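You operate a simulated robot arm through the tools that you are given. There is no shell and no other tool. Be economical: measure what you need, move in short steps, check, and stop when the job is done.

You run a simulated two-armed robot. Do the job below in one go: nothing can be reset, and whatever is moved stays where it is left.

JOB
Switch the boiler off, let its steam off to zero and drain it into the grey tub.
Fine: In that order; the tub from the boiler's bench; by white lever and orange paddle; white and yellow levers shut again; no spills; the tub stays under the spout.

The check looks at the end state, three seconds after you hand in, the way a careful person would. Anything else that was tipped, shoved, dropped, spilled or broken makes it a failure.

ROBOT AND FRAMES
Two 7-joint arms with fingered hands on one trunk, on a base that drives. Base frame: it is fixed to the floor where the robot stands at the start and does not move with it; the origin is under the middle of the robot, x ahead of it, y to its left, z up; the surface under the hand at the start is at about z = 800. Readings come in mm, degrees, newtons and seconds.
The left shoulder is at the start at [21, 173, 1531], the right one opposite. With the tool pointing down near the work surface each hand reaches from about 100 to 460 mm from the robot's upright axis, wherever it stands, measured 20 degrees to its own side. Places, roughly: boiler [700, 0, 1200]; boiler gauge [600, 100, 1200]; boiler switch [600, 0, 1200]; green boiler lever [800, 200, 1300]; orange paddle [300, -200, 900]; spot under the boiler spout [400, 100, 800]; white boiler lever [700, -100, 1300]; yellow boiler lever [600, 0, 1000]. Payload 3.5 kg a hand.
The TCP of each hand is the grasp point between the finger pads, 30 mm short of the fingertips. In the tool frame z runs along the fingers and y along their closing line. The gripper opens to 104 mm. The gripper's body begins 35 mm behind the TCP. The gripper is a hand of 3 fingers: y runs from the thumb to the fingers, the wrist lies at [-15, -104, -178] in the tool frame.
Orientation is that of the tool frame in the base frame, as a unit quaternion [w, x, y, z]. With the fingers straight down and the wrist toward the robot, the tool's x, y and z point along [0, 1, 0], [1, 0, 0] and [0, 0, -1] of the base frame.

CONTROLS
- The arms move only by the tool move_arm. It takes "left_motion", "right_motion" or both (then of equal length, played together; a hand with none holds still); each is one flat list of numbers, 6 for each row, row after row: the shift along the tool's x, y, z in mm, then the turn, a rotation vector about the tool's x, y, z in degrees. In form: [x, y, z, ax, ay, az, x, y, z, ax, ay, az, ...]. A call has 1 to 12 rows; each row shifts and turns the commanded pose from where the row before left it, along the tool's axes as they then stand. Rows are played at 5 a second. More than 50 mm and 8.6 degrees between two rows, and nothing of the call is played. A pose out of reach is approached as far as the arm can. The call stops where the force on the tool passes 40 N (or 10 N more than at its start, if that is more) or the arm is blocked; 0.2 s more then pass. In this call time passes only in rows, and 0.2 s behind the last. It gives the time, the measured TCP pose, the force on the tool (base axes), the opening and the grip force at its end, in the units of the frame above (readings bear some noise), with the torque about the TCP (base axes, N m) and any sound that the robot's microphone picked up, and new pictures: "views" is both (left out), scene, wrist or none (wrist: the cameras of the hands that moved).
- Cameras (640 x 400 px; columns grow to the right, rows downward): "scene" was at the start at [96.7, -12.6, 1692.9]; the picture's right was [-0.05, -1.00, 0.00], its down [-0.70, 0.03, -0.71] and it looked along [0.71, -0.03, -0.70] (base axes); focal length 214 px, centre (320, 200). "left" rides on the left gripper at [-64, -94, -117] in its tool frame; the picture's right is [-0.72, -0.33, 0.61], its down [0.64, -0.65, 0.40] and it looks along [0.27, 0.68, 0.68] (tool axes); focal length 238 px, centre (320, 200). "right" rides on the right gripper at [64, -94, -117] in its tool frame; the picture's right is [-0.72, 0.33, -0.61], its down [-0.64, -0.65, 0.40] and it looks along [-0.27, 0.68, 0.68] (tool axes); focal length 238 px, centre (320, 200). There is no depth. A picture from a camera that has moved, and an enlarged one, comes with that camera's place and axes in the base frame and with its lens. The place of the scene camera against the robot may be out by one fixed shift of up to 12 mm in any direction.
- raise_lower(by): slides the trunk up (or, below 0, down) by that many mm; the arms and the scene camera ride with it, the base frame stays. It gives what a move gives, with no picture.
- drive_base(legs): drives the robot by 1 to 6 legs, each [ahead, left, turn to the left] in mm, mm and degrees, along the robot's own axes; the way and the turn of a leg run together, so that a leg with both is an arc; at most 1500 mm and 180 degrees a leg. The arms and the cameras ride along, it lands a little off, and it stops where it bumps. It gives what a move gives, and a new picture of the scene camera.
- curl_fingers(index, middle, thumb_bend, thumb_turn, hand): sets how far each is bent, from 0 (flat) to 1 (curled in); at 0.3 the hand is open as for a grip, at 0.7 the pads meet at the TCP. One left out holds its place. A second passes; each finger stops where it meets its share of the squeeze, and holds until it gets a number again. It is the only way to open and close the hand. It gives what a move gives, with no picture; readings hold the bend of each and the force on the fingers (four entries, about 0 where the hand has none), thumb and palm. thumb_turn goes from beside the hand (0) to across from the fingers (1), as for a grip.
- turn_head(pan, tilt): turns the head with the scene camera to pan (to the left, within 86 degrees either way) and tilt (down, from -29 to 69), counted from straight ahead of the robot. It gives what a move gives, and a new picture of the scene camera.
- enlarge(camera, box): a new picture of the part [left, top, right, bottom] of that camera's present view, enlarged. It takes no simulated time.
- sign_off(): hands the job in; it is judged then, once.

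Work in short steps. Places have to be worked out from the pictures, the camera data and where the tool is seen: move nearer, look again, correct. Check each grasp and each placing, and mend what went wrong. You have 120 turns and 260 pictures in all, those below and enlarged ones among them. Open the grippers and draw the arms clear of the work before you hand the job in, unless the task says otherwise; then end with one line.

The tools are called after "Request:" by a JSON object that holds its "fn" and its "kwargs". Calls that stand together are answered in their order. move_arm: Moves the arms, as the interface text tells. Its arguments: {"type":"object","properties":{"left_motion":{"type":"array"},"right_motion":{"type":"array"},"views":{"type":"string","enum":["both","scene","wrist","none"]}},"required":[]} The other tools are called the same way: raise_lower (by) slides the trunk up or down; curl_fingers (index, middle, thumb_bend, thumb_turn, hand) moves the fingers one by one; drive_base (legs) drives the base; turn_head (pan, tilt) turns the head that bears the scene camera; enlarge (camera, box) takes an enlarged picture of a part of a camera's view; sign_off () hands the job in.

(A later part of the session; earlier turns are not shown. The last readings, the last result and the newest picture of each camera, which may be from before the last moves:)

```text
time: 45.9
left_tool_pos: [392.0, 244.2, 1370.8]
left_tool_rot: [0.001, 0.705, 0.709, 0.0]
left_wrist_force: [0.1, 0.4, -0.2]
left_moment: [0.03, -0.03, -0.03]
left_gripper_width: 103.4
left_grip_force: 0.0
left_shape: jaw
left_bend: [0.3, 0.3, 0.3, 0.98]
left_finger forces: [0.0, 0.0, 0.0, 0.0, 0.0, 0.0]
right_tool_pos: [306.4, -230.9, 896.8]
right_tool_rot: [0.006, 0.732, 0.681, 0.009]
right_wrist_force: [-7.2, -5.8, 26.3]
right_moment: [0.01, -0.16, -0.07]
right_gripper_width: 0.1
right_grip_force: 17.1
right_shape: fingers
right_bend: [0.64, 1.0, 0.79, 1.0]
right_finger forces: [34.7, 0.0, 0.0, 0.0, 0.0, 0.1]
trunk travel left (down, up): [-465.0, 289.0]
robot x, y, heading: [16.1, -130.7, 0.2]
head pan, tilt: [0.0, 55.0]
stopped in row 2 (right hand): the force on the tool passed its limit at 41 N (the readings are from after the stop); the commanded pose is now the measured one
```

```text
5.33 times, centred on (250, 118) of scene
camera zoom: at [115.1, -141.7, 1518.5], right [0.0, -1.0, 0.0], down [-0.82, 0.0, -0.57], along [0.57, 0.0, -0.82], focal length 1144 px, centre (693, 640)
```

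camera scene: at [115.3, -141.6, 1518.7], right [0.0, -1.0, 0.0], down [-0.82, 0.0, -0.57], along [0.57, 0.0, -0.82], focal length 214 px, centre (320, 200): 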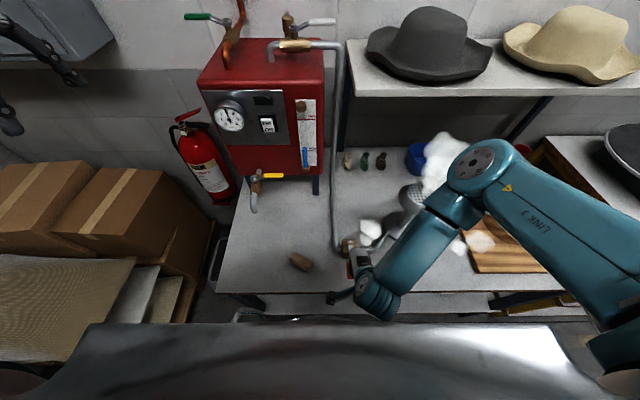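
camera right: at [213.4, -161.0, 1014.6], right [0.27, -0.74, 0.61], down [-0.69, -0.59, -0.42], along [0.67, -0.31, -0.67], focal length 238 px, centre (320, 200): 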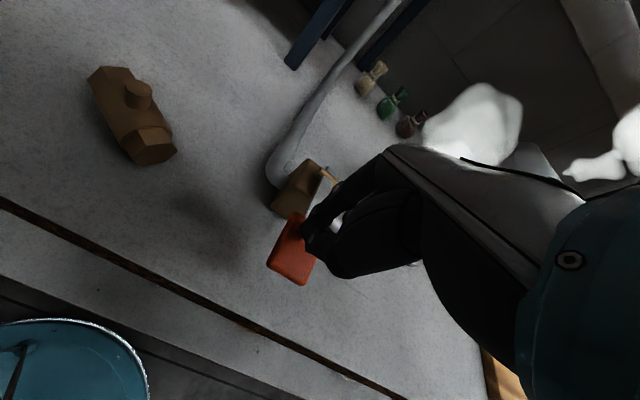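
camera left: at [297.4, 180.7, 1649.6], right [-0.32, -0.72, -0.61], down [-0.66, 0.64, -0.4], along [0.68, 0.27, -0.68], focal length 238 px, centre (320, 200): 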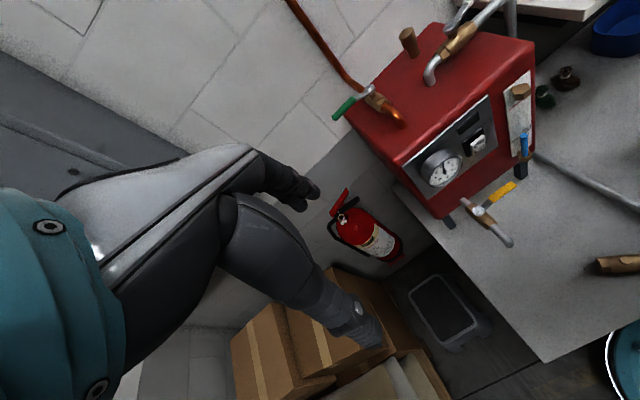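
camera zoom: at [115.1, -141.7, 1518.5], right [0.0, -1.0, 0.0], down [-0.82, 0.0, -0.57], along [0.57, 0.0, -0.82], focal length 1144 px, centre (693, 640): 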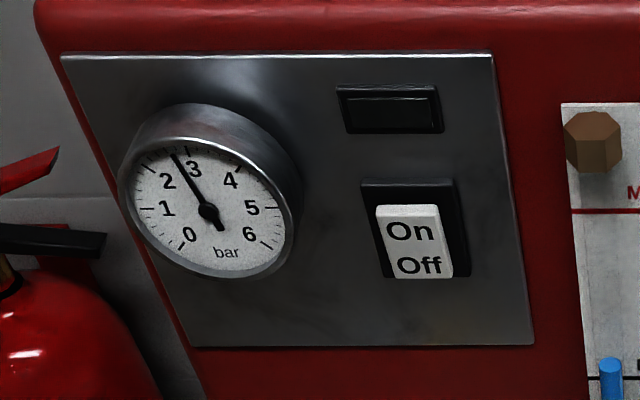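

Needle at about 2.6 and falling. I ease up 1 mm so the force stays below the limit and keep holding.

Request:
{"fn": "move_arm", "kwargs": {"right_motion": [0, 0, -1, 0, 0, 0, 0, 0, 0, 0, 0, 0, 0, 0, 0, 0, 0, 0, 0, 0, 0, 0, 0, 0, 0, 0, 0, 0, 0, 0, 0, 0, 0, 0, 0, 0, 0, 0, 0, 0, 0, 0, 0, 0, 0, 0, 0, 0, 0, 0, 0, 0, 0, 0, 0, 0, 0, 0, 0, 0, 0, 0, 0, 0, 0, 0, 0, 0, 0, 0, 0, 0], "views": "none"}}

Request:
{"fn": "enlarge", "kwargs": {"camera": "scene", "box": [190, 80, 310, 155]}}

```text
time: 48.5
left_tool_pos: [391.0, 244.3, 1372.0]
left_tool_rot: [0.001, 0.704, 0.71, 0.001]
left_wrist_force: [-0.6, 0.4, 0.6]
left_moment: [-0.03, 0.01, 0.0]
left_gripper_width: 103.9
left_grip_force: 0.0
left_shape: jaw
left_bend: [0.3, 0.3, 0.3, 0.98]
left_finger forces: [0.0, 0.0, 0.1, 0.1, 0.0, 0.0]
right_tool_pos: [305.8, -230.5, 899.0]
right_tool_rot: [0.004, 0.732, 0.681, 0.008]
right_wrist_force: [-5.8, -4.9, 17.8]
right_moment: [-0.02, -0.13, -0.06]
right_gripper_width: 0.0
right_grip_force: 12.5
right_shape: fingers
right_bend: [0.64, 1.0, 0.79, 1.0]
right_finger forces: [24.3, 0.1, 0.1, 0.0, 0.0, 0.1]
trunk travel left (down, up): [-465.0, 289.0]
robot x, y, heading: [10.8, -132.9, 0.4]
head pan, tilt: [0.0, 55.0]
```

```text
5.33 times, centred on (250, 118) of scene
camera zoom: at [115.3, -141.6, 1518.5], right [0.0, -1.0, 0.0], down [-0.82, 0.0, -0.57], along [0.57, 0.0, -0.82], focal length 1144 px, centre (693, 640)
```

zoom: 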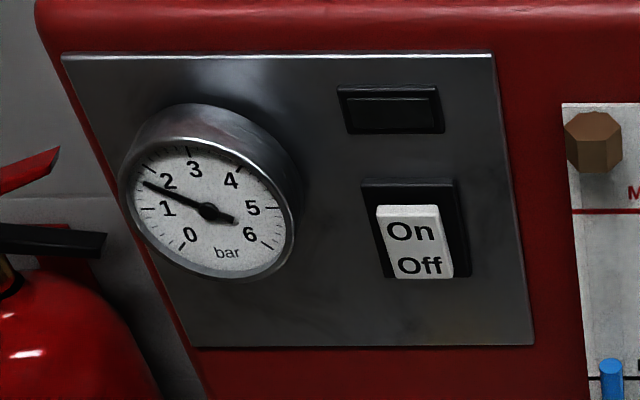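

It works: about 1.6 bar now. I keep holding.

Request:
{"fn": "move_arm", "kwargs": {"right_motion": [0, 0, 0, 0, 0, 0, 0, 0, 0, 0, 0, 0, 0, 0, 0, 0, 0, 0, 0, 0, 0, 0, 0, 0, 0, 0, 0, 0, 0, 0, 0, 0, 0, 0, 0, 0, 0, 0, 0, 0, 0, 0, 0, 0, 0, 0, 0, 0, 0, 0, 0, 0, 0, 0, 0, 0, 0, 0, 0, 0, 0, 0, 0, 0, 0, 0, 0, 0, 0, 0, 0, 0], "views": "none"}}

Request:
{"fn": "move_arm", "kwargs": {"right_motion": [0, 0, 0, 0, 0, 0, 0, 0, 0, 0, 0, 0, 0, 0, 0, 0, 0, 0, 0, 0, 0, 0, 0, 0, 0, 0, 0, 0, 0, 0, 0, 0, 0, 0, 0, 0, 0, 0, 0, 0, 0, 0, 0, 0, 0, 0, 0, 0, 0, 0, 0, 0, 0, 0, 0, 0, 0, 0, 0, 0, 0, 0, 0, 0, 0, 0, 0, 0, 0, 0, 0, 0], "views": "none"}}

Request:
{"fn": "move_arm", "kwargs": {"right_motion": [0, 0, 0, 0, 0, 0, 0, 0, 0, 0, 0, 0, 0, 0, 0, 0, 0, 0, 0, 0, 0, 0, 0, 0, 0, 0, 0, 0, 0, 0, 0, 0, 0, 0, 0, 0, 0, 0, 0, 0, 0, 0, 0, 0, 0, 0, 0, 0, 0, 0, 0, 0, 0, 0, 0, 0, 0, 0, 0, 0, 0, 0, 0, 0, 0, 0, 0, 0, 0, 0, 0, 0], "views": "scene"}}

Request:
{"fn": "enlarge", "kwargs": {"camera": "scene", "box": [190, 80, 310, 155]}}

```text
time: 51.1
left_tool_pos: [392.7, 243.4, 1373.7]
left_tool_rot: [0.0, 0.705, 0.71, 0.0]
left_wrist_force: [0.4, 0.2, 0.0]
left_moment: [0.02, 0.01, 0.01]
left_gripper_width: 104.0
left_grip_force: 0.1
left_shape: jaw
left_bend: [0.3, 0.3, 0.3, 0.98]
left_finger forces: [0.1, 0.1, 0.0, 0.0, 0.0, 0.0]
right_tool_pos: [306.7, -231.8, 899.2]
right_tool_rot: [0.005, 0.732, 0.681, 0.008]
right_wrist_force: [-7.1, -5.3, 16.6]
right_moment: [-0.03, -0.12, -0.05]
right_gripper_width: 0.1
right_grip_force: 12.2
right_shape: fingers
right_bend: [0.64, 1.0, 0.79, 1.0]
right_finger forces: [24.1, 0.1, 0.0, 0.0, 0.0, 0.1]
trunk travel left (down, up): [-465.0, 289.0]
robot x, y, heading: [19.1, -131.2, 0.2]
head pan, tilt: [0.0, 55.0]
```

```text
time: 53.7
left_tool_pos: [391.6, 244.3, 1372.0]
left_tool_rot: [0.0, 0.704, 0.71, 0.0]
left_wrist_force: [0.8, -0.5, -0.7]
left_moment: [0.02, 0.02, -0.01]
left_gripper_width: 103.8
left_grip_force: 0.1
left_shape: jaw
left_bend: [0.3, 0.3, 0.3, 0.98]
left_finger forces: [0.1, 0.0, 0.1, 0.1, 0.1, 0.0]
right_tool_pos: [307.4, -231.5, 898.5]
right_tool_rot: [0.004, 0.732, 0.681, 0.008]
right_wrist_force: [-6.0, -5.5, 17.4]
right_moment: [-0.04, -0.11, -0.03]
right_gripper_width: 0.3
right_grip_force: 11.9
right_shape: fingers
right_bend: [0.64, 1.0, 0.79, 1.0]
right_finger forces: [24.0, 0.1, 0.1, 0.0, 0.0, 0.0]
trunk travel left (down, up): [-465.0, 289.0]
robot x, y, heading: [18.0, -134.2, 0.3]
head pan, tilt: [0.0, 55.0]
```

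```text
time: 56.3
left_tool_pos: [391.3, 244.1, 1371.8]
left_tool_rot: [0.0, 0.705, 0.709, 0.001]
left_wrist_force: [0.2, 0.0, 0.5]
left_moment: [-0.04, 0.02, 0.02]
left_gripper_width: 104.0
left_grip_force: 0.0
left_shape: jaw
left_bend: [0.3, 0.3, 0.3, 0.98]
left_finger forces: [0.1, 0.0, 0.1, 0.0, 0.0, 0.0]
right_tool_pos: [305.1, -230.8, 898.3]
right_tool_rot: [0.004, 0.732, 0.681, 0.008]
right_wrist_force: [-5.3, -4.9, 17.3]
right_moment: [-0.04, -0.12, -0.04]
right_gripper_width: 0.1
right_grip_force: 11.5
right_shape: fingers
right_bend: [0.64, 1.0, 0.79, 1.0]
right_finger forces: [24.0, 0.0, 0.0, 0.1, 0.0, 0.0]
trunk travel left (down, up): [-465.0, 289.0]
robot x, y, heading: [17.8, -135.8, 0.2]
head pan, tilt: [0.0, 55.0]
camera scene: at [115.3, -141.6, 1518.5], right [0.0, -1.0, 0.0], down [-0.82, 0.0, -0.57], along [0.57, 0.0, -0.82], focal length 214 px, centre (320, 200)
```

scene: 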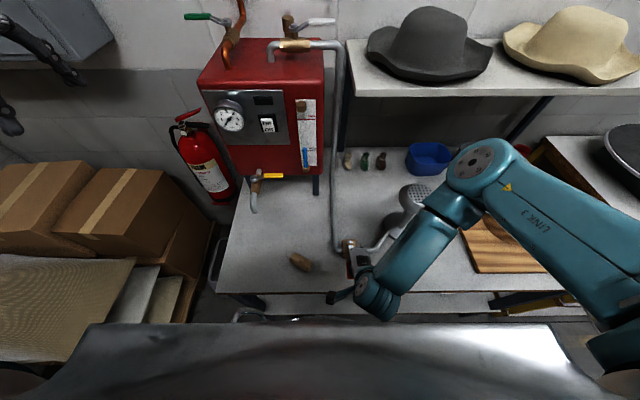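

```text
5.33 times, centred on (250, 118) of scene
camera zoom: at [115.3, -141.6, 1518.5], right [0.0, -1.0, 0.0], down [-0.82, 0.0, -0.57], along [0.57, 0.0, -0.82], focal length 1144 px, centre (693, 640)
```

zoom: 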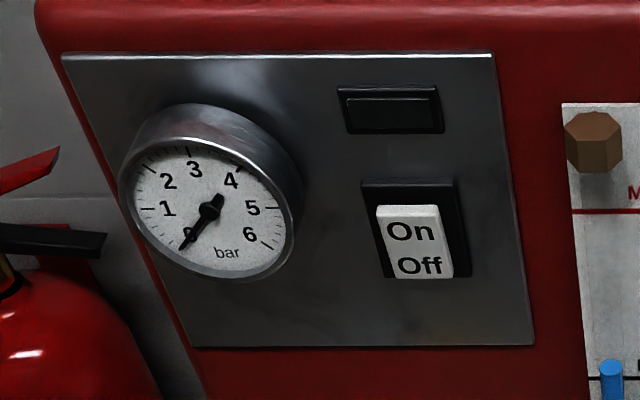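

Gauge at zero and the steam has stopped. I release the paddle, raise the trunk and bring the hand up, to shut the white lever again.

Request:
{"fn": "move_arm", "kwargs": {"right_motion": [0, 0, -40, 0, 0, 0, 0, 0, -40, 0, 0, 0, 0, 0, -40, 0, 0, 0], "views": "none"}}

Request:
{"fn": "raise_lower", "kwargs": {"by": 160}}

Request:
{"fn": "move_arm", "kwargs": {"right_motion": [0, 10, -45, 0, 0, 0, 0, 10, -45, 0, 0, 0, 0, 10, -45, 0, 0, 0, 0, 10, -45, 0, 0, 0, 0, 10, -45, 0, 0, 0, 0, 10, -45, 0, 0, 0], "views": "scene"}}

Request:
{"fn": "enlarge", "kwargs": {"camera": "scene", "box": [190, 100, 430, 320]}}

```text
time: 57.1
left_tool_pos: [393.2, 244.7, 1371.3]
left_tool_rot: [0.0, 0.704, 0.71, -0.001]
left_wrist_force: [-0.6, -0.3, 0.0]
left_moment: [-0.05, 0.02, 0.0]
left_gripper_width: 103.7
left_grip_force: 0.1
left_shape: jaw
left_bend: [0.3, 0.3, 0.3, 0.98]
left_finger forces: [0.0, 0.1, 0.0, 0.1, 0.0, 0.0]
right_tool_pos: [307.3, -230.0, 1017.6]
right_tool_rot: [0.004, 0.731, 0.682, 0.008]
right_wrist_force: [-0.5, 0.5, 0.5]
right_moment: [0.0, 0.0, 0.01]
right_gripper_width: 0.8
right_grip_force: 0.2
right_shape: fingers
right_bend: [0.6, 1.0, 0.79, 1.0]
right_finger forces: [0.1, 0.0, 0.0, 0.1, 0.1, 0.0]
trunk travel left (down, up): [-465.0, 289.0]
robot x, y, heading: [15.1, -132.8, 0.2]
head pan, tilt: [0.0, 55.0]
```

```text
time: 59.0
left_tool_pos: [393.7, 244.1, 1532.0]
left_tool_rot: [0.0, 0.705, 0.709, 0.001]
left_wrist_force: [-1.0, 0.4, -0.2]
left_moment: [0.01, 0.01, 0.0]
left_gripper_width: 103.4
left_grip_force: 0.0
left_shape: jaw
left_bend: [0.3, 0.3, 0.3, 0.98]
left_finger forces: [0.0, 0.1, 0.0, 0.0, 0.0, 0.0]
right_tool_pos: [306.1, -231.1, 1177.7]
right_tool_rot: [0.006, 0.732, 0.682, 0.008]
right_wrist_force: [-0.2, 0.0, -0.4]
right_moment: [-0.01, 0.03, -0.01]
right_gripper_width: 0.8
right_grip_force: 0.0
right_shape: fingers
right_bend: [0.6, 1.0, 0.79, 1.0]
right_finger forces: [0.1, 0.1, 0.0, 0.1, 0.0, 0.1]
trunk travel left (down, up): [-625.0, 129.0]
robot x, y, heading: [19.6, -133.3, 0.2]
head pan, tilt: [0.0, 55.0]
```

```text
time: 60.4
left_tool_pos: [392.3, 243.2, 1531.8]
left_tool_rot: [0.0, 0.705, 0.709, -0.001]
left_wrist_force: [-1.1, 0.2, -0.1]
left_moment: [0.0, -0.03, -0.02]
left_gripper_width: 103.6
left_grip_force: 0.0
left_shape: jaw
left_bend: [0.3, 0.3, 0.3, 0.98]
left_finger forces: [0.0, 0.0, 0.0, 0.0, 0.1, 0.0]
right_tool_pos: [364.4, -234.0, 1447.3]
right_tool_rot: [0.005, 0.732, 0.682, 0.006]
right_wrist_force: [-0.3, -0.3, 0.1]
right_moment: [-0.01, -0.02, 0.03]
right_gripper_width: 1.1
right_grip_force: 0.1
right_shape: fingers
right_bend: [0.6, 1.0, 0.8, 1.0]
right_finger forces: [0.1, 0.0, 0.1, 0.0, 0.1, 0.0]
right hand out of reach, approached as far as the arm can: row 3
trunk travel left (down, up): [-625.0, 129.0]
robot x, y, heading: [15.5, -129.8, 0.3]
head pan, tilt: [0.0, 55.0]
camera scene: at [103.0, -141.1, 1678.9], right [0.0, -1.0, 0.0], down [-0.82, 0.0, -0.57], along [0.57, 0.0, -0.82], focal length 214 px, centre (320, 200)
```

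scene: 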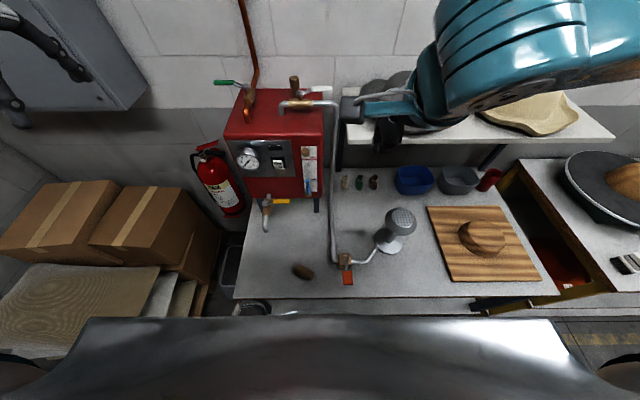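

```text
1.82 times, centred on (310, 210) of scene
camera zoom: at [103.0, -141.1, 1678.9], right [0.0, -1.0, 0.0], down [-0.82, 0.0, -0.57], along [0.57, 0.0, -0.82], focal length 390 px, centre (338, 182)
```

zoom: 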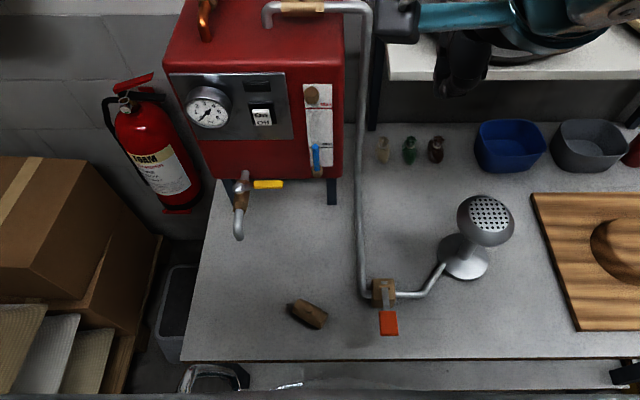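

Paddle sprang back; all clear. I drive ahead again and pitch the hand forward toward the white lever from above.

Request:
{"fn": "drive_base", "kwargs": {"legs": [[60, 0, 0]]}}

Request:
{"fn": "move_arm", "kwargs": {"right_motion": [0, 0, 0, -7.5, 0, 0, 0, 0, 0, -7.5, 0, 0, 0, 0, 0, -7.5, 0, 0, 0, 0, 0, -7.5, 0, 0, 0, 0, 0, -7.5, 0, 0, 0, 0, 0, -7.5, 0, 0, 12.5, 28, 28, 0, 0, 0, 12.5, 28, 28, 0, 0, 0, 12.5, 28, 28, 0, 0, 0, 12.5, 28, 28, 0, 0, 0], "views": "wrist"}}

```text
time: 61.3
left_tool_pos: [450.9, 243.5, 1532.2]
left_tool_rot: [0.001, 0.704, 0.71, 0.0]
left_wrist_force: [-0.4, 0.5, 0.2]
left_moment: [-0.01, -0.01, -0.01]
left_gripper_width: 103.7
left_grip_force: 0.0
left_shape: jaw
left_bend: [0.3, 0.3, 0.3, 0.98]
left_finger forces: [0.0, 0.0, 0.0, 0.1, 0.0, 0.0]
right_tool_pos: [420.6, -232.7, 1449.0]
right_tool_rot: [0.005, 0.732, 0.682, 0.009]
right_wrist_force: [0.2, 0.2, 0.1]
right_moment: [-0.03, 0.01, 0.0]
right_gripper_width: 0.7
right_grip_force: 0.0
right_shape: fingers
right_bend: [0.6, 1.0, 0.8, 1.0]
right_finger forces: [0.0, 0.0, 0.1, 0.1, 0.1, 0.0]
trunk travel left (down, up): [-625.0, 129.0]
robot x, y, heading: [77.6, -132.0, 0.3]
head pan, tilt: [0.0, 55.0]
camera scene: at [160.7, -140.9, 1679.0], right [0.01, -1.0, 0.0], down [-0.82, 0.0, -0.57], along [0.57, 0.0, -0.82], focal length 214 px, centre (320, 200)
```

scene: 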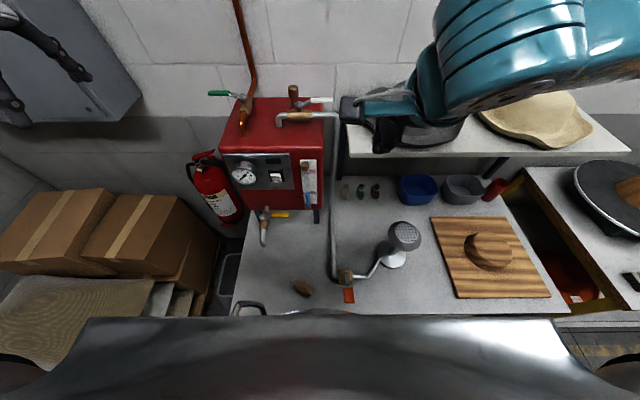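

```text
time: 63.5
left_tool_pos: [453.3, 244.3, 1531.3]
left_tool_rot: [0.001, 0.704, 0.71, 0.0]
left_wrist_force: [0.6, -0.7, 0.4]
left_moment: [-0.02, 0.03, 0.0]
left_gripper_width: 103.4
left_grip_force: 0.1
left_shape: jaw
left_bend: [0.3, 0.3, 0.3, 0.98]
left_finger forces: [0.0, 0.0, 0.1, 0.0, 0.0, 0.1]
right_tool_pos: [623.3, -163.9, 1455.8]
right_tool_rot: [0.283, 0.674, 0.628, 0.268]
right_wrist_force: [0.5, 0.3, 1.3]
right_moment: [0.03, 0.01, 0.02]
right_gripper_width: 0.8
right_grip_force: 0.1
right_shape: fingers
right_bend: [0.6, 1.0, 0.8, 1.0]
right_finger forces: [0.1, 0.0, 0.1, 0.0, 0.0, 0.0]
right hand out of reach, approached as far as the arm can: row 2, 3, 4, 5, 6
trunk travel left (down, up): [-625.0, 129.0]
robot x, y, heading: [76.9, -133.0, 0.6]
head pan, tilt: [0.0, 55.0]
camera right: at [478.6, -89.2, 1471.0], right [-0.26, -0.71, 0.66], down [-0.21, -0.62, -0.75], along [0.94, -0.33, 0.02], focal length 238 px, centre (320, 200)
```

right: 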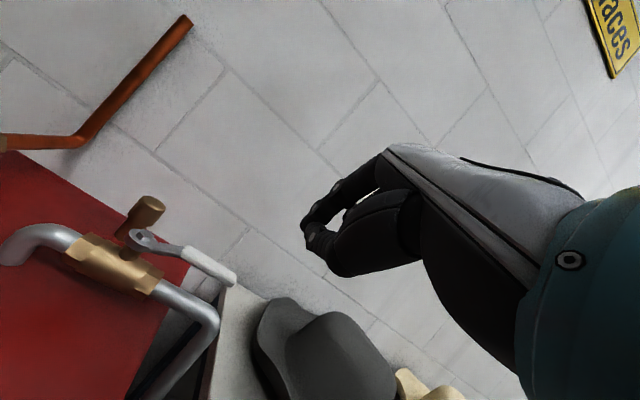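

The handle lies from [704, -69] to about [715, -150], z≈1355. I tilt the fingers 15° steeper and go over and beyond the handle, still above it.

Request:
{"fn": "move_arm", "kwargs": {"right_motion": [0, 0, 0, 7.5, 0, 0, 0, 0, 0, 7.5, 0, 0, 12.5, 20.7, 28, 0, 0, 0, 12.5, 20.7, 28, 0, 0, 0, 12.5, 20.7, 28, 0, 0, 0], "views": "both"}}

Request:
{"fn": "enlarge", "kwargs": {"camera": "right", "box": [180, 160, 420, 310]}}

```text
time: 64.7
left_tool_pos: [453.7, 245.1, 1530.5]
left_tool_rot: [0.0, 0.705, 0.71, 0.0]
left_wrist_force: [0.9, -0.5, -0.7]
left_moment: [0.01, 0.02, -0.01]
left_gripper_width: 103.8
left_grip_force: 0.1
left_shape: jaw
left_bend: [0.3, 0.3, 0.3, 0.98]
left_finger forces: [0.0, 0.1, 0.0, 0.1, 0.0, 0.0]
right_tool_pos: [720.1, -131.3, 1415.1]
right_tool_rot: [0.193, 0.705, 0.657, 0.183]
right_wrist_force: [0.8, 0.0, 0.4]
right_moment: [-0.01, 0.01, 0.02]
right_gripper_width: 0.7
right_grip_force: 0.2
right_shape: fingers
right_bend: [0.6, 1.0, 0.8, 1.0]
right_finger forces: [0.1, 0.0, 0.1, 0.0, 0.0, 0.1]
trunk travel left (down, up): [-625.0, 129.0]
robot x, y, heading: [77.1, -131.7, 0.2]
head pan, tilt: [0.0, 55.0]
camera scene: at [163.7, -140.2, 1678.8], right [0.01, -1.0, 0.0], down [-0.82, 0.0, -0.57], along [0.57, 0.0, -0.82], focal length 214 px, centre (320, 200)
camera right: at [583.5, -57.2, 1467.7], right [-0.09, -0.72, 0.69], down [-0.4, -0.61, -0.68], along [0.91, -0.33, -0.23], focal length 238 px, centre (320, 200)
```

scene: 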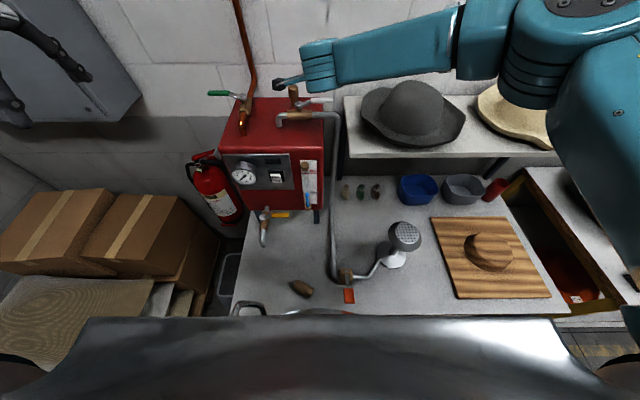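
right: 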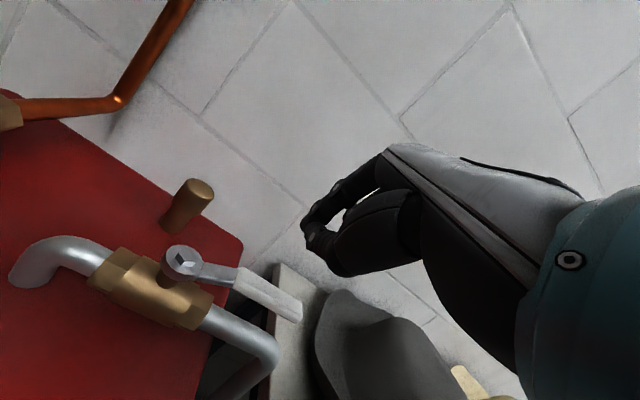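

```text
2.67 times, centred on (300, 235) of right
camera zoom: at [583.5, -57.2, 1467.7], right [-0.09, -0.72, 0.69], down [-0.4, -0.61, -0.68], along [0.91, -0.33, -0.23], focal length 636 px, centre (373, 107)
```

zoom: 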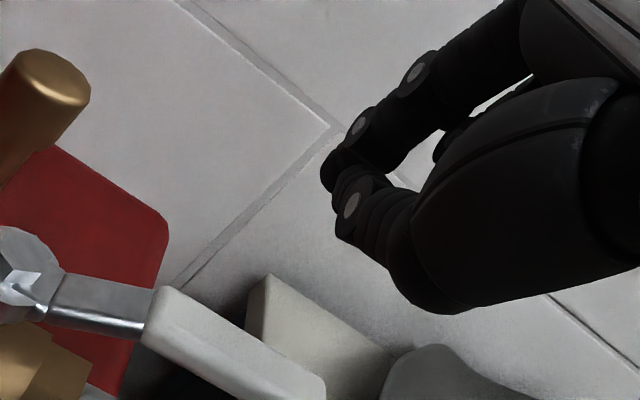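

Handle axis is at x≈715. I step slightly further forward, then lower the tips behind the handle.

Request:
{"fn": "move_arm", "kwargs": {"right_motion": [1.5, 19, 11.3, 0, 0, 0, -3, -13, 22, 0, 0, 0, 0, -13, 22, 0, 0, 0], "views": "wrist"}}

Request:
{"fn": "enlarge", "kwargs": {"camera": "right", "box": [180, 160, 420, 310]}}

Request:
{"fn": "enlarge", "kwargs": {"camera": "scene", "box": [220, 50, 380, 150]}}

```text
time: 65.5
left_tool_pos: [451.7, 244.2, 1531.9]
left_tool_rot: [0.0, 0.705, 0.709, 0.0]
left_wrist_force: [-0.1, -0.6, 0.0]
left_moment: [-0.02, -0.04, 0.02]
left_gripper_width: 104.0
left_grip_force: 0.1
left_shape: jaw
left_bend: [0.3, 0.3, 0.3, 0.98]
left_finger forces: [0.0, 0.0, 0.0, 0.0, 0.1, 0.0]
right_tool_pos: [742.3, -135.4, 1365.6]
right_tool_rot: [0.194, 0.706, 0.656, 0.184]
right_wrist_force: [1.3, -0.6, 0.4]
right_moment: [-0.01, 0.0, 0.0]
right_gripper_width: 0.5
right_grip_force: 0.1
right_shape: fingers
right_bend: [0.6, 1.0, 0.8, 1.0]
right_finger forces: [0.0, 0.0, 0.0, 0.0, 0.1, 0.0]
trunk travel left (down, up): [-625.0, 129.0]
robot x, y, heading: [77.5, -127.1, 0.0]
head pan, tilt: [0.0, 55.0]
camera right: at [606.6, -60.7, 1418.4], right [-0.09, -0.72, 0.69], down [-0.4, -0.61, -0.69], along [0.91, -0.33, -0.23], focal length 238 px, centre (320, 200)
```

right: 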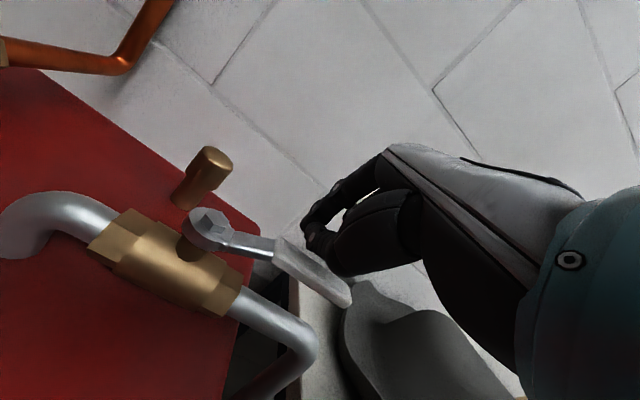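

```text
2.67 times, centred on (300, 235) of right
camera zoom: at [606.6, -60.7, 1418.4], right [-0.09, -0.72, 0.69], down [-0.4, -0.61, -0.69], along [0.91, -0.33, -0.23], focal length 636 px, centre (373, 107)
```

zoom: 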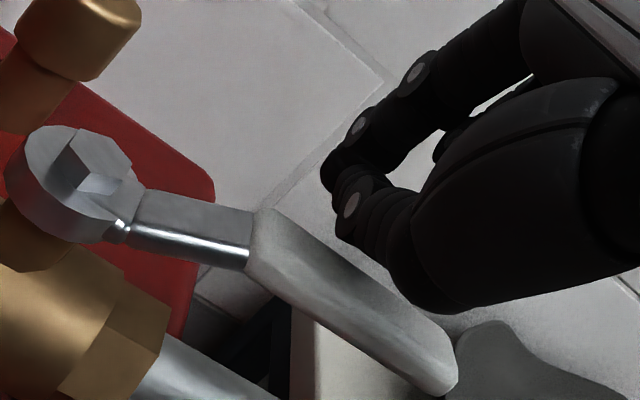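

```text
4.00 times, centred on (300, 100) of scene
camera zoom: at [163.0, -141.0, 1678.9], right [0.01, -1.0, 0.0], down [-0.82, 0.0, -0.57], along [0.57, 0.0, -0.82], focal length 858 px, centre (400, 600)
```

zoom: 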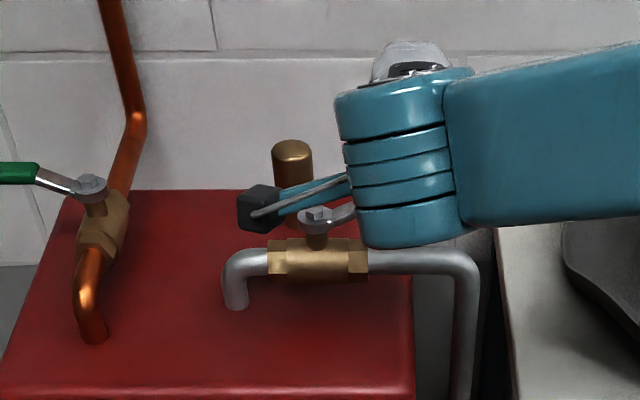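

Fingers are beyond the handle but shallow. I lower 12 mm more and pull back toward the robot, following the arc.

Request:
{"fn": "move_arm", "kwargs": {"right_motion": [0, -6, 10.3, 0, 0, 0, -0.6, -7.7, -4.6, 0, 0, 0, -0.6, -7.7, -4.6, 0, 0, 0, -0.6, -7.7, -4.6, 0, 0, 0, -1.3, -7.4, -4.4, 0, 0, 0, -1.3, -7.4, -4.4, 0, 0, 0, -1.3, -7.4, -4.4, 0, 0, 0, 2.4, -7.6, -4.5, 0, 0, 0, 2.4, -7.6, -4.5, 0, 0, 0], "views": "both"}}

Request:
{"fn": "enlarge", "kwargs": {"camera": "right", "box": [180, 160, 420, 310]}}

```text
time: 67.5
left_tool_pos: [452.6, 244.4, 1531.6]
left_tool_rot: [0.0, 0.704, 0.71, 0.0]
left_wrist_force: [-0.5, 0.1, 0.1]
left_moment: [-0.02, -0.03, 0.01]
left_gripper_width: 103.6
left_grip_force: 0.1
left_shape: jaw
left_bend: [0.3, 0.3, 0.3, 0.98]
left_finger forces: [0.1, 0.0, 0.1, 0.1, 0.0, 0.1]
right_tool_pos: [670.1, -129.7, 1349.5]
right_tool_rot: [0.192, 0.705, 0.659, 0.181]
right_wrist_force: [-0.4, -0.7, 0.6]
right_moment: [0.01, 0.02, 0.0]
right_gripper_width: 1.2
right_grip_force: 0.1
right_shape: fingers
right_bend: [0.59, 1.0, 0.8, 1.0]
right_finger forces: [0.1, 0.1, 0.0, 0.1, 0.0, 0.0]
trunk travel left (down, up): [-625.0, 129.0]
robot x, y, heading: [77.1, -129.9, 0.4]
head pan, tilt: [0.0, 55.0]
camera scene: at [163.1, -141.1, 1678.7], right [0.01, -1.0, 0.0], down [-0.82, 0.0, -0.57], along [0.57, 0.0, -0.82], focal length 214 px, centre (320, 200)
camera right: at [533.6, -57.1, 1403.6], right [-0.08, -0.72, 0.69], down [-0.4, -0.61, -0.68], along [0.91, -0.33, -0.24], focal length 238 px, centre (320, 200)
```

scene: 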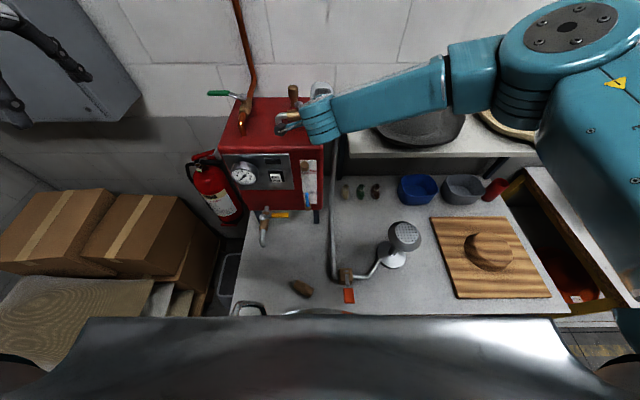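
right: 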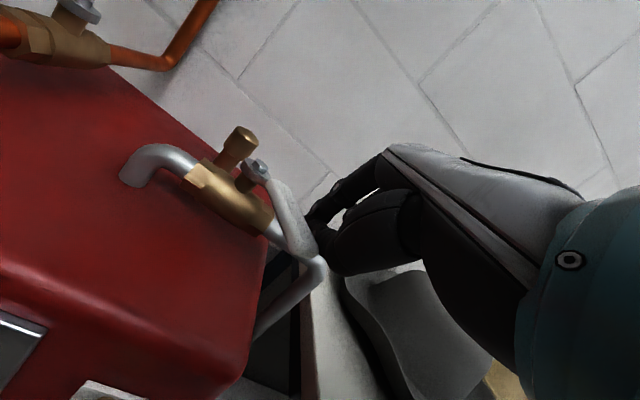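

```text
2.67 times, centred on (300, 235) of right
camera zoom: at [533.6, -57.1, 1403.6], right [-0.08, -0.72, 0.69], down [-0.4, -0.61, -0.68], along [0.91, -0.33, -0.24], focal length 636 px, centre (373, 107)
```

zoom: 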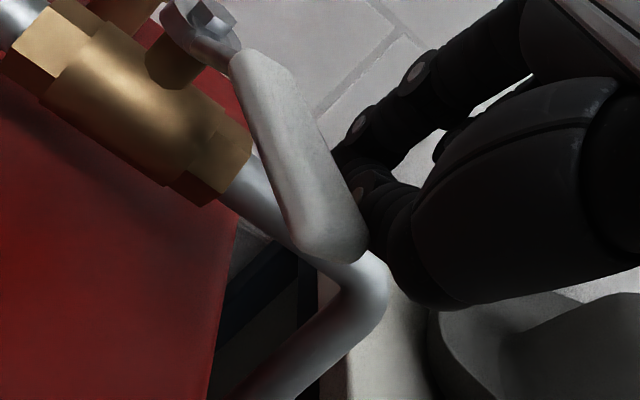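

The lever follows (about 45° now). I continue the arc back and to the left.

Request:
{"fn": "move_arm", "kwargs": {"right_motion": [5.7, -8.1, -4.8, 0, 0, 0, 5.7, -8.1, -4.8, 0, 0, 0, 5.7, -8.1, -4.8, 0, 0, 0, 7.7, -3.9, -2.3, 0, 0, 0, 7.7, -3.9, -2.3, 0, 0, 0, 7.7, -3.9, -2.3, 0, 0, 0, 8, 0, 0, 0, 0, 0], "views": "wrist"}}

Request:
{"fn": "enlarge", "kwargs": {"camera": "right", "box": [180, 160, 420, 310]}}

```text
time: 69.1
left_tool_pos: [451.9, 238.7, 1533.4]
left_tool_rot: [-0.001, 0.705, 0.71, 0.002]
left_wrist_force: [0.2, 1.1, 0.8]
left_moment: [0.0, 0.01, 0.01]
left_gripper_width: 103.6
left_grip_force: 0.1
left_shape: jaw
left_bend: [0.3, 0.3, 0.3, 0.98]
left_finger forces: [0.0, 0.0, 0.1, 0.0, 0.0, 0.0]
right_tool_pos: [631.5, -86.8, 1353.0]
right_tool_rot: [0.195, 0.708, 0.654, 0.182]
right_wrist_force: [1.4, -22.3, 2.0]
right_moment: [0.03, -0.05, -0.28]
right_gripper_width: 1.5
right_grip_force: 12.6
right_shape: fingers
right_bend: [0.59, 1.0, 0.8, 1.0]
right_finger forces: [11.8, 0.0, 0.0, 0.0, 12.9, 0.1]
trunk travel left (down, up): [-625.0, 129.0]
robot x, y, heading: [76.3, -132.7, 0.5]
head pan, tilt: [0.0, 55.0]
camera right: at [498.0, -12.4, 1405.7], right [-0.09, -0.72, 0.69], down [-0.4, -0.61, -0.69], along [0.91, -0.34, -0.23], focal length 238 px, centre (320, 200)
```

right: 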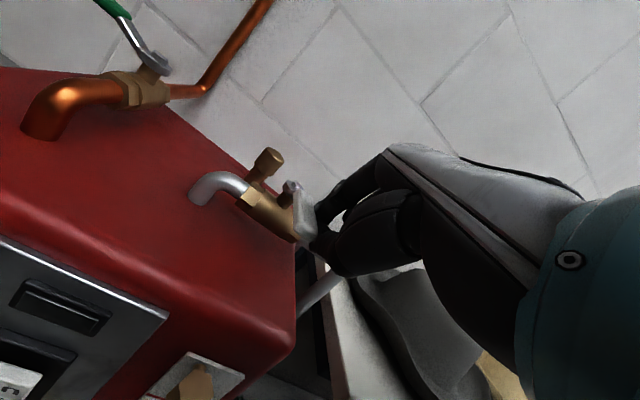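

```text
2.67 times, centred on (300, 235) of right
camera zoom: at [498.0, -12.4, 1405.7], right [-0.09, -0.72, 0.69], down [-0.4, -0.61, -0.69], along [0.91, -0.34, -0.23], focal length 636 px, centre (373, 107)
```

zoom: 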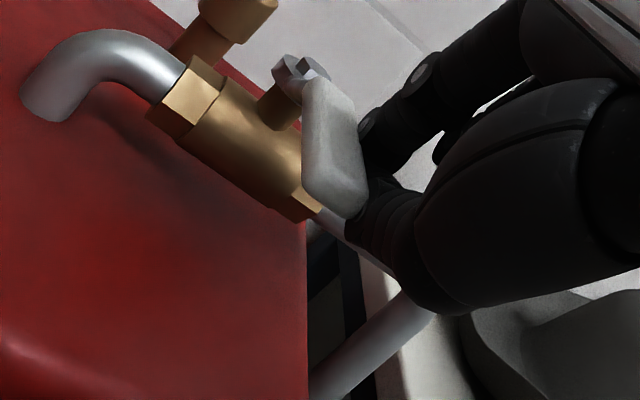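

The push met the stop (22 N). I withdraw right, up and back, and check.

Request:
{"fn": "move_arm", "kwargs": {"right_motion": [-20, 0, 0, 0, 0, 0, -20, 0, -35, 0, 0, 0, -30, -10, -35, 0, 0, 0, -40, -10, -25, 0, 0, 0, -40, 0, 0, 0, 0, 0], "views": "none"}}

Request:
{"fn": "enlarge", "kwargs": {"camera": "scene", "box": [220, 60, 380, 160]}}

```text
time: 70.3
left_tool_pos: [452.5, 242.2, 1532.3]
left_tool_rot: [0.0, 0.705, 0.709, 0.001]
left_wrist_force: [-0.5, 0.4, 1.1]
left_moment: [0.01, 0.01, 0.03]
left_gripper_width: 103.9
left_grip_force: 0.1
left_shape: jaw
left_bend: [0.3, 0.3, 0.3, 0.98]
left_finger forces: [0.1, 0.0, 0.0, 0.1, 0.1, 0.0]
right_tool_pos: [556.2, -224.9, 1424.2]
right_tool_rot: [0.193, 0.706, 0.656, 0.185]
right_wrist_force: [0.0, -0.4, 0.4]
right_moment: [0.02, 0.04, 0.02]
right_gripper_width: 1.0
right_grip_force: 0.0
right_shape: fingers
right_bend: [0.59, 1.0, 0.8, 1.0]
right_finger forces: [0.1, 0.0, 0.0, 0.0, 0.0, 0.0]
trunk travel left (down, up): [-625.0, 129.0]
robot x, y, heading: [74.1, -130.2, 0.4]
head pan, tilt: [0.0, 55.0]
```

```text
4.00 times, centred on (300, 110) of scene
camera zoom: at [162.9, -143.8, 1678.9], right [0.01, -1.0, 0.0], down [-0.82, 0.0, -0.57], along [0.57, 0.0, -0.82], focal length 858 px, centre (400, 560)
```

zoom: 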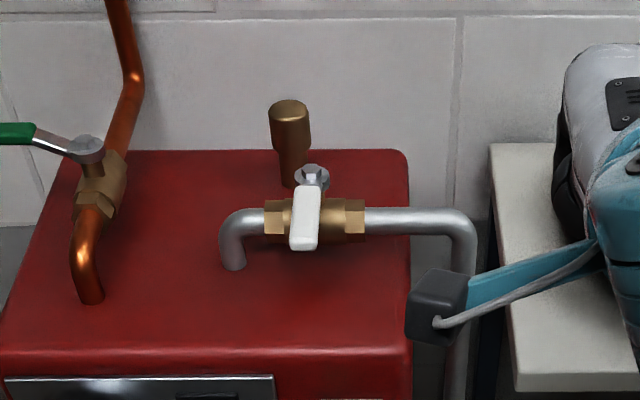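

White lever is shut again. Next the tub at about [824, -830]: I tuck the right arm, then back off and drive right.

Request:
{"fn": "move_arm", "kwargs": {"right_motion": [0, 0, 0, 7.5, 0, 0, 0, 0, 0, 7.5, 0, 0, 0, 0, 0, 7.5, 0, 0, 0, 0, 0, 7.5, 0, 0, 0, -35, 0, 0, 0, 0, 0, -35, 0, 0, 0, 0, 0, -35, 0, 0, 0, 0, 0, -35, 0, 0, 0, 0], "views": "none"}}

Request:
{"fn": "drive_base", "kwargs": {"legs": [[-250, 0, 0], [0, -720, 0]]}}

```text
time: 72.1
left_tool_pos: [451.1, 244.5, 1531.9]
left_tool_rot: [0.001, 0.704, 0.71, 0.001]
left_wrist_force: [0.5, -0.5, -0.1]
left_moment: [-0.01, 0.0, 0.02]
left_gripper_width: 103.6
left_grip_force: 0.0
left_shape: jaw
left_bend: [0.3, 0.3, 0.3, 0.98]
left_finger forces: [0.1, 0.0, 0.1, 0.0, 0.0, 0.0]
right_tool_pos: [415.9, -213.8, 1422.3]
right_tool_rot: [0.005, 0.732, 0.682, 0.008]
right_wrist_force: [-0.2, -0.5, 0.2]
right_moment: [0.0, -0.05, 0.0]
right_gripper_width: 1.3
right_grip_force: 0.1
right_shape: fingers
right_bend: [0.59, 1.0, 0.8, 1.0]
right_finger forces: [0.1, 0.1, 0.1, 0.0, 0.0, 0.0]
trunk travel left (down, up): [-625.0, 129.0]
robot x, y, heading: [77.0, -136.8, 0.3]
head pan, tilt: [0.0, 55.0]
```

```text
time: 77.5
left_tool_pos: [205.1, -476.9, 1531.4]
left_tool_rot: [0.0, 0.706, 0.708, 0.0]
left_wrist_force: [-0.5, 0.4, 0.5]
left_moment: [-0.01, 0.01, 0.01]
left_gripper_width: 103.9
left_grip_force: 0.0
left_shape: jaw
left_bend: [0.3, 0.3, 0.3, 0.98]
left_finger forces: [0.0, 0.0, 0.0, 0.0, 0.0, 0.0]
right_tool_pos: [167.4, -934.9, 1422.0]
right_tool_rot: [0.004, 0.733, 0.68, 0.008]
right_wrist_force: [0.6, -0.3, -0.5]
right_moment: [-0.04, 0.01, -0.02]
right_gripper_width: 1.1
right_grip_force: 0.0
right_shape: fingers
right_bend: [0.59, 1.0, 0.8, 1.0]
right_finger forces: [0.0, 0.0, 0.1, 0.0, 0.0, 0.0]
trunk travel left (down, up): [-625.0, 129.0]
robot x, y, heading: [-171.9, -853.4, -0.1]
head pan, tilt: [0.0, 55.0]
camera scene: at [-86.4, -861.6, 1678.9], right [0.0, -1.0, 0.0], down [-0.82, 0.0, -0.57], along [0.57, 0.0, -0.82], focal length 214 px, centre (320, 200)
```

scene: 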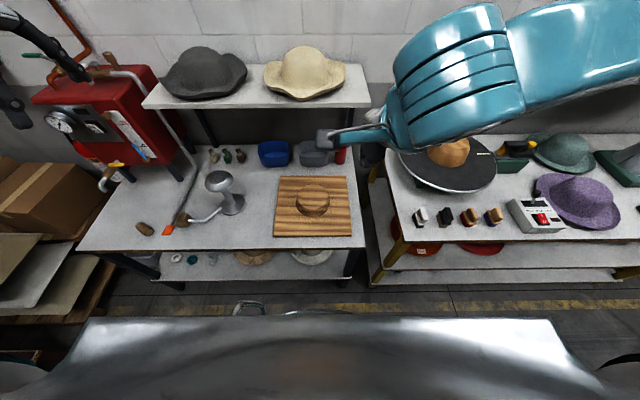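

I lower the trunk to bring the shoulders down to tub-reaching height and look again.

Request:
{"fn": "raise_lower", "kwargs": {"by": -380}}

Request:
{"fn": "turn_head", "kwargs": {"pan": 0, "tilt": 35}}

Request:
{"fn": "enlarge", "kwargs": {"camera": "scene", "box": [240, 80, 440, 205]}}

```text
time: 81.2
left_tool_pos: [204.5, -478.4, 1151.8]
left_tool_rot: [0.001, 0.706, 0.708, 0.001]
left_wrist_force: [-0.5, 0.4, 0.2]
left_moment: [0.01, 0.0, -0.04]
left_gripper_width: 103.6
left_grip_force: 0.1
left_shape: jaw
left_bend: [0.3, 0.3, 0.3, 0.98]
left_finger forces: [0.0, 0.0, 0.0, 0.0, 0.0, 0.1]
right_tool_pos: [178.8, -936.2, 1028.6]
right_tool_rot: [-0.013, 0.734, 0.679, -0.011]
right_wrist_force: [0.5, 1.1, -0.3]
right_moment: [-0.01, 0.01, 0.0]
right_gripper_width: 1.2
right_grip_force: 0.1
right_shape: fingers
right_bend: [0.59, 1.0, 0.8, 1.0]
right_finger forces: [0.1, 0.1, 0.1, 0.0, 0.0, 0.1]
trunk travel left (down, up): [-245.0, 509.0]
robot x, y, heading: [-171.2, -856.8, 0.4]
head pan, tilt: [0.0, 55.0]
```

```text
time: 82.0
left_tool_pos: [204.1, -479.0, 1152.0]
left_tool_rot: [0.0, 0.706, 0.708, 0.001]
left_wrist_force: [-0.6, -0.5, -0.2]
left_moment: [-0.01, 0.0, -0.03]
left_gripper_width: 103.4
left_grip_force: 0.0
left_shape: jaw
left_bend: [0.3, 0.3, 0.3, 0.98]
left_finger forces: [0.0, 0.1, 0.0, 0.0, 0.0, 0.0]
right_tool_pos: [180.3, -935.8, 1028.1]
right_tool_rot: [-0.012, 0.733, 0.68, -0.011]
right_wrist_force: [-0.3, 0.6, -1.1]
right_moment: [-0.02, -0.01, 0.01]
right_gripper_width: 1.0
right_grip_force: 0.1
right_shape: fingers
right_bend: [0.59, 1.0, 0.8, 1.0]
right_finger forces: [0.0, 0.1, 0.0, 0.0, 0.0, 0.0]
trunk travel left (down, up): [-245.0, 509.0]
robot x, y, heading: [-173.9, -851.4, 0.3]
head pan, tilt: [0.0, 35.0]
camera scene: at [9.3, -862.0, 1323.7], right [0.0, -1.0, 0.0], down [-0.57, 0.0, -0.82], along [0.82, 0.0, -0.57], focal length 214 px, centre (320, 200)
```

scene: 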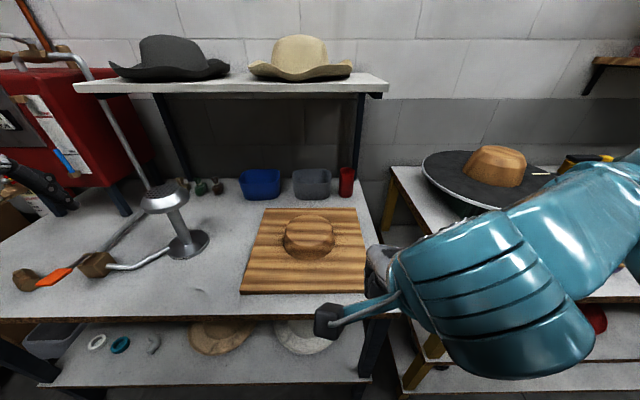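

```text
3.20 times, centred on (340, 142) of scene
camera zoom: at [9.3, -862.0, 1323.7], right [0.0, -1.0, 0.0], down [-0.57, 0.0, -0.82], along [0.82, 0.0, -0.57], focal length 686 px, centre (256, 384)
```

zoom: 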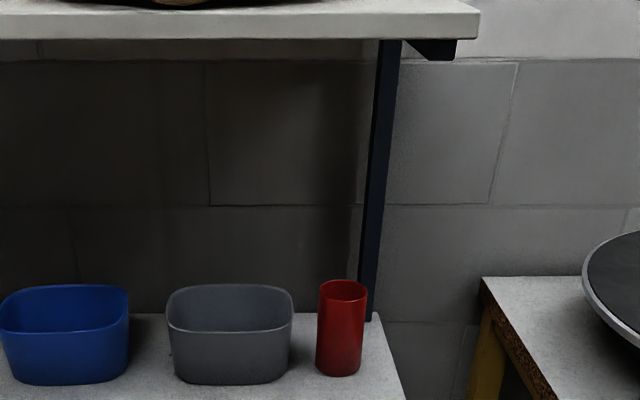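

The grey bench tub is about 163 × 125 × 88 mm, near rim around [757, -822, 888]. I swing the left hand inward, then drive up to the bench to reach it with the left hand.

Request:
{"fn": "move_arm", "kwargs": {"left_motion": [-38, 0, 0, 0, 0, 0, -38, 0, 0, 0, 0, 0, -38, 0, 0, 0, 0, 0, -38, 0, 0, 0, 0, 0], "views": "none"}}

Request:
{"fn": "drive_base", "kwargs": {"legs": [[0, -50, 0], [240, 0, 0]]}}

Request:
{"fn": "enlarge", "kwargs": {"camera": "left", "box": [0, 0, 640, 400]}}

```text
time: 83.0
left_tool_pos: [204.2, -630.8, 1151.0]
left_tool_rot: [-0.001, 0.706, 0.708, 0.0]
left_wrist_force: [-0.1, -0.7, -0.2]
left_moment: [0.01, 0.04, -0.01]
left_gripper_width: 103.6
left_grip_force: 0.1
left_shape: jaw
left_bend: [0.3, 0.3, 0.3, 0.98]
left_finger forces: [0.0, 0.0, 0.1, 0.0, 0.1, 0.1]
right_tool_pos: [179.5, -937.3, 1028.5]
right_tool_rot: [-0.012, 0.733, 0.68, -0.01]
right_wrist_force: [-0.1, 0.0, -1.0]
right_moment: [0.02, 0.02, -0.01]
right_gripper_width: 1.0
right_grip_force: 0.1
right_shape: fingers
right_bend: [0.59, 1.0, 0.8, 1.0]
right_finger forces: [0.0, 0.1, 0.0, 0.0, 0.0, 0.0]
trunk travel left (down, up): [-245.0, 509.0]
robot x, y, heading: [-172.4, -851.9, 0.2]
head pan, tilt: [0.0, 35.0]
```

```text
time: 85.2
left_tool_pos: [439.4, -679.0, 1150.0]
left_tool_rot: [0.0, 0.707, 0.708, 0.001]
left_wrist_force: [0.5, -0.5, 0.1]
left_moment: [0.01, 0.02, -0.03]
left_gripper_width: 103.8
left_grip_force: 0.0
left_shape: jaw
left_bend: [0.3, 0.3, 0.3, 0.98]
left_finger forces: [0.0, 0.0, 0.0, 0.1, 0.0, 0.1]
right_tool_pos: [414.0, -984.8, 1027.1]
right_tool_rot: [-0.012, 0.733, 0.68, -0.011]
right_wrist_force: [-0.3, 0.8, -0.2]
right_moment: [-0.01, 0.01, -0.01]
right_gripper_width: 1.1
right_grip_force: 0.0
right_shape: fingers
right_bend: [0.59, 1.0, 0.8, 1.0]
right_finger forces: [0.1, 0.0, 0.0, 0.1, 0.1, 0.1]
trunk travel left (down, up): [-245.0, 509.0]
robot x, y, heading: [62.0, -903.4, 0.2]
head pan, tilt: [0.0, 35.0]
camera scene: at [244.2, -910.7, 1323.7], right [0.0, -1.0, 0.0], down [-0.57, 0.0, -0.82], along [0.82, 0.0, -0.57], focal length 214 px, centre (320, 200)
```

scene: 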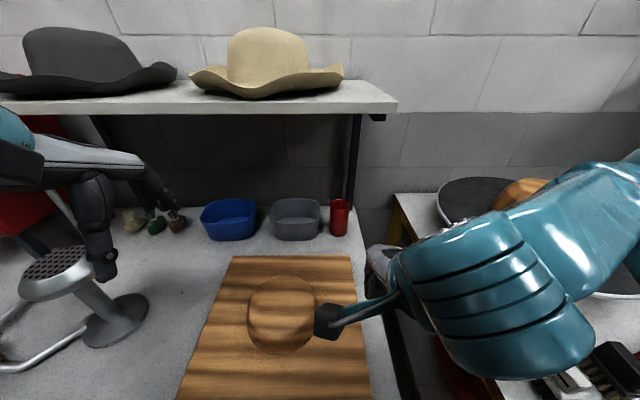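

```text
1.00 times, centred on (320, 200) of left (not enlarged: the box is as wide or as high as the picture)
camera zoom: at [344.6, -742.9, 1267.9], right [-0.32, -0.72, -0.61], down [-0.66, 0.64, -0.4], along [0.68, 0.27, -0.68], focal length 238 px, centre (320, 200)
```

zoom: 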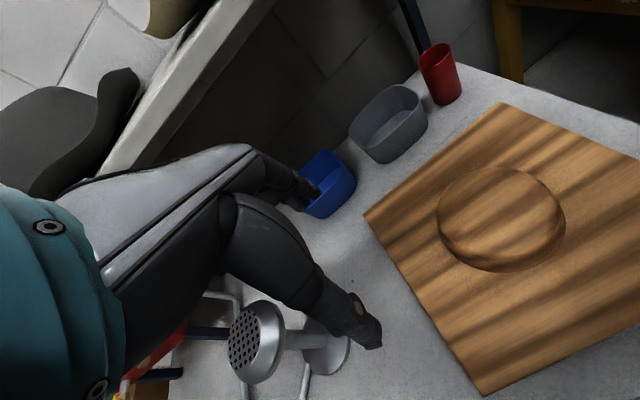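

The tub is in both views. I enlarge both to triangulate its near rim.

Request:
{"fn": "enlarge", "kwargs": {"camera": "scene", "box": [190, 170, 370, 270]}}

Request:
{"fn": "enlarge", "kwargs": {"camera": "left", "box": [270, 40, 490, 180]}}

```text
3.56 times, centred on (280, 220) of scene
camera zoom: at [244.2, -910.7, 1323.7], right [0.0, -1.0, 0.0], down [-0.57, 0.0, -0.82], along [0.82, 0.0, -0.57], focal length 763 px, centre (462, 129)
```

zoom: 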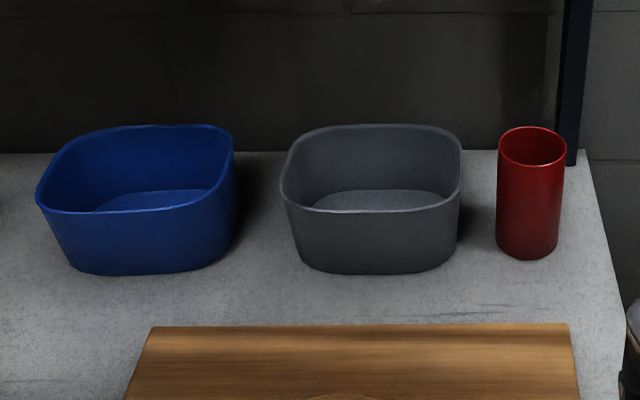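

```text
2.86 times, centred on (380, 110) of left
camera zoom: at [344.6, -742.9, 1267.9], right [-0.32, -0.72, -0.61], down [-0.66, 0.64, -0.4], along [0.68, 0.27, -0.68], focal length 681 px, centre (149, 457)
```

zoom: 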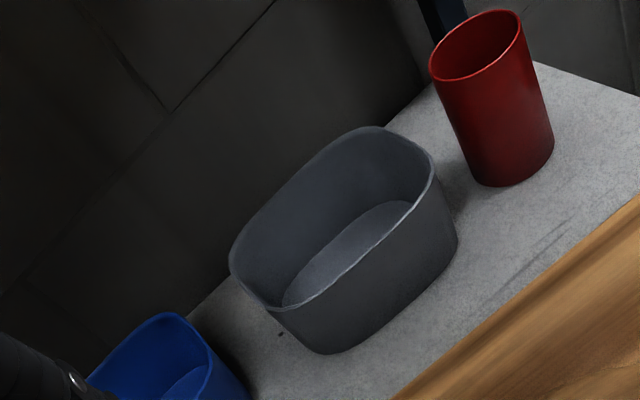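

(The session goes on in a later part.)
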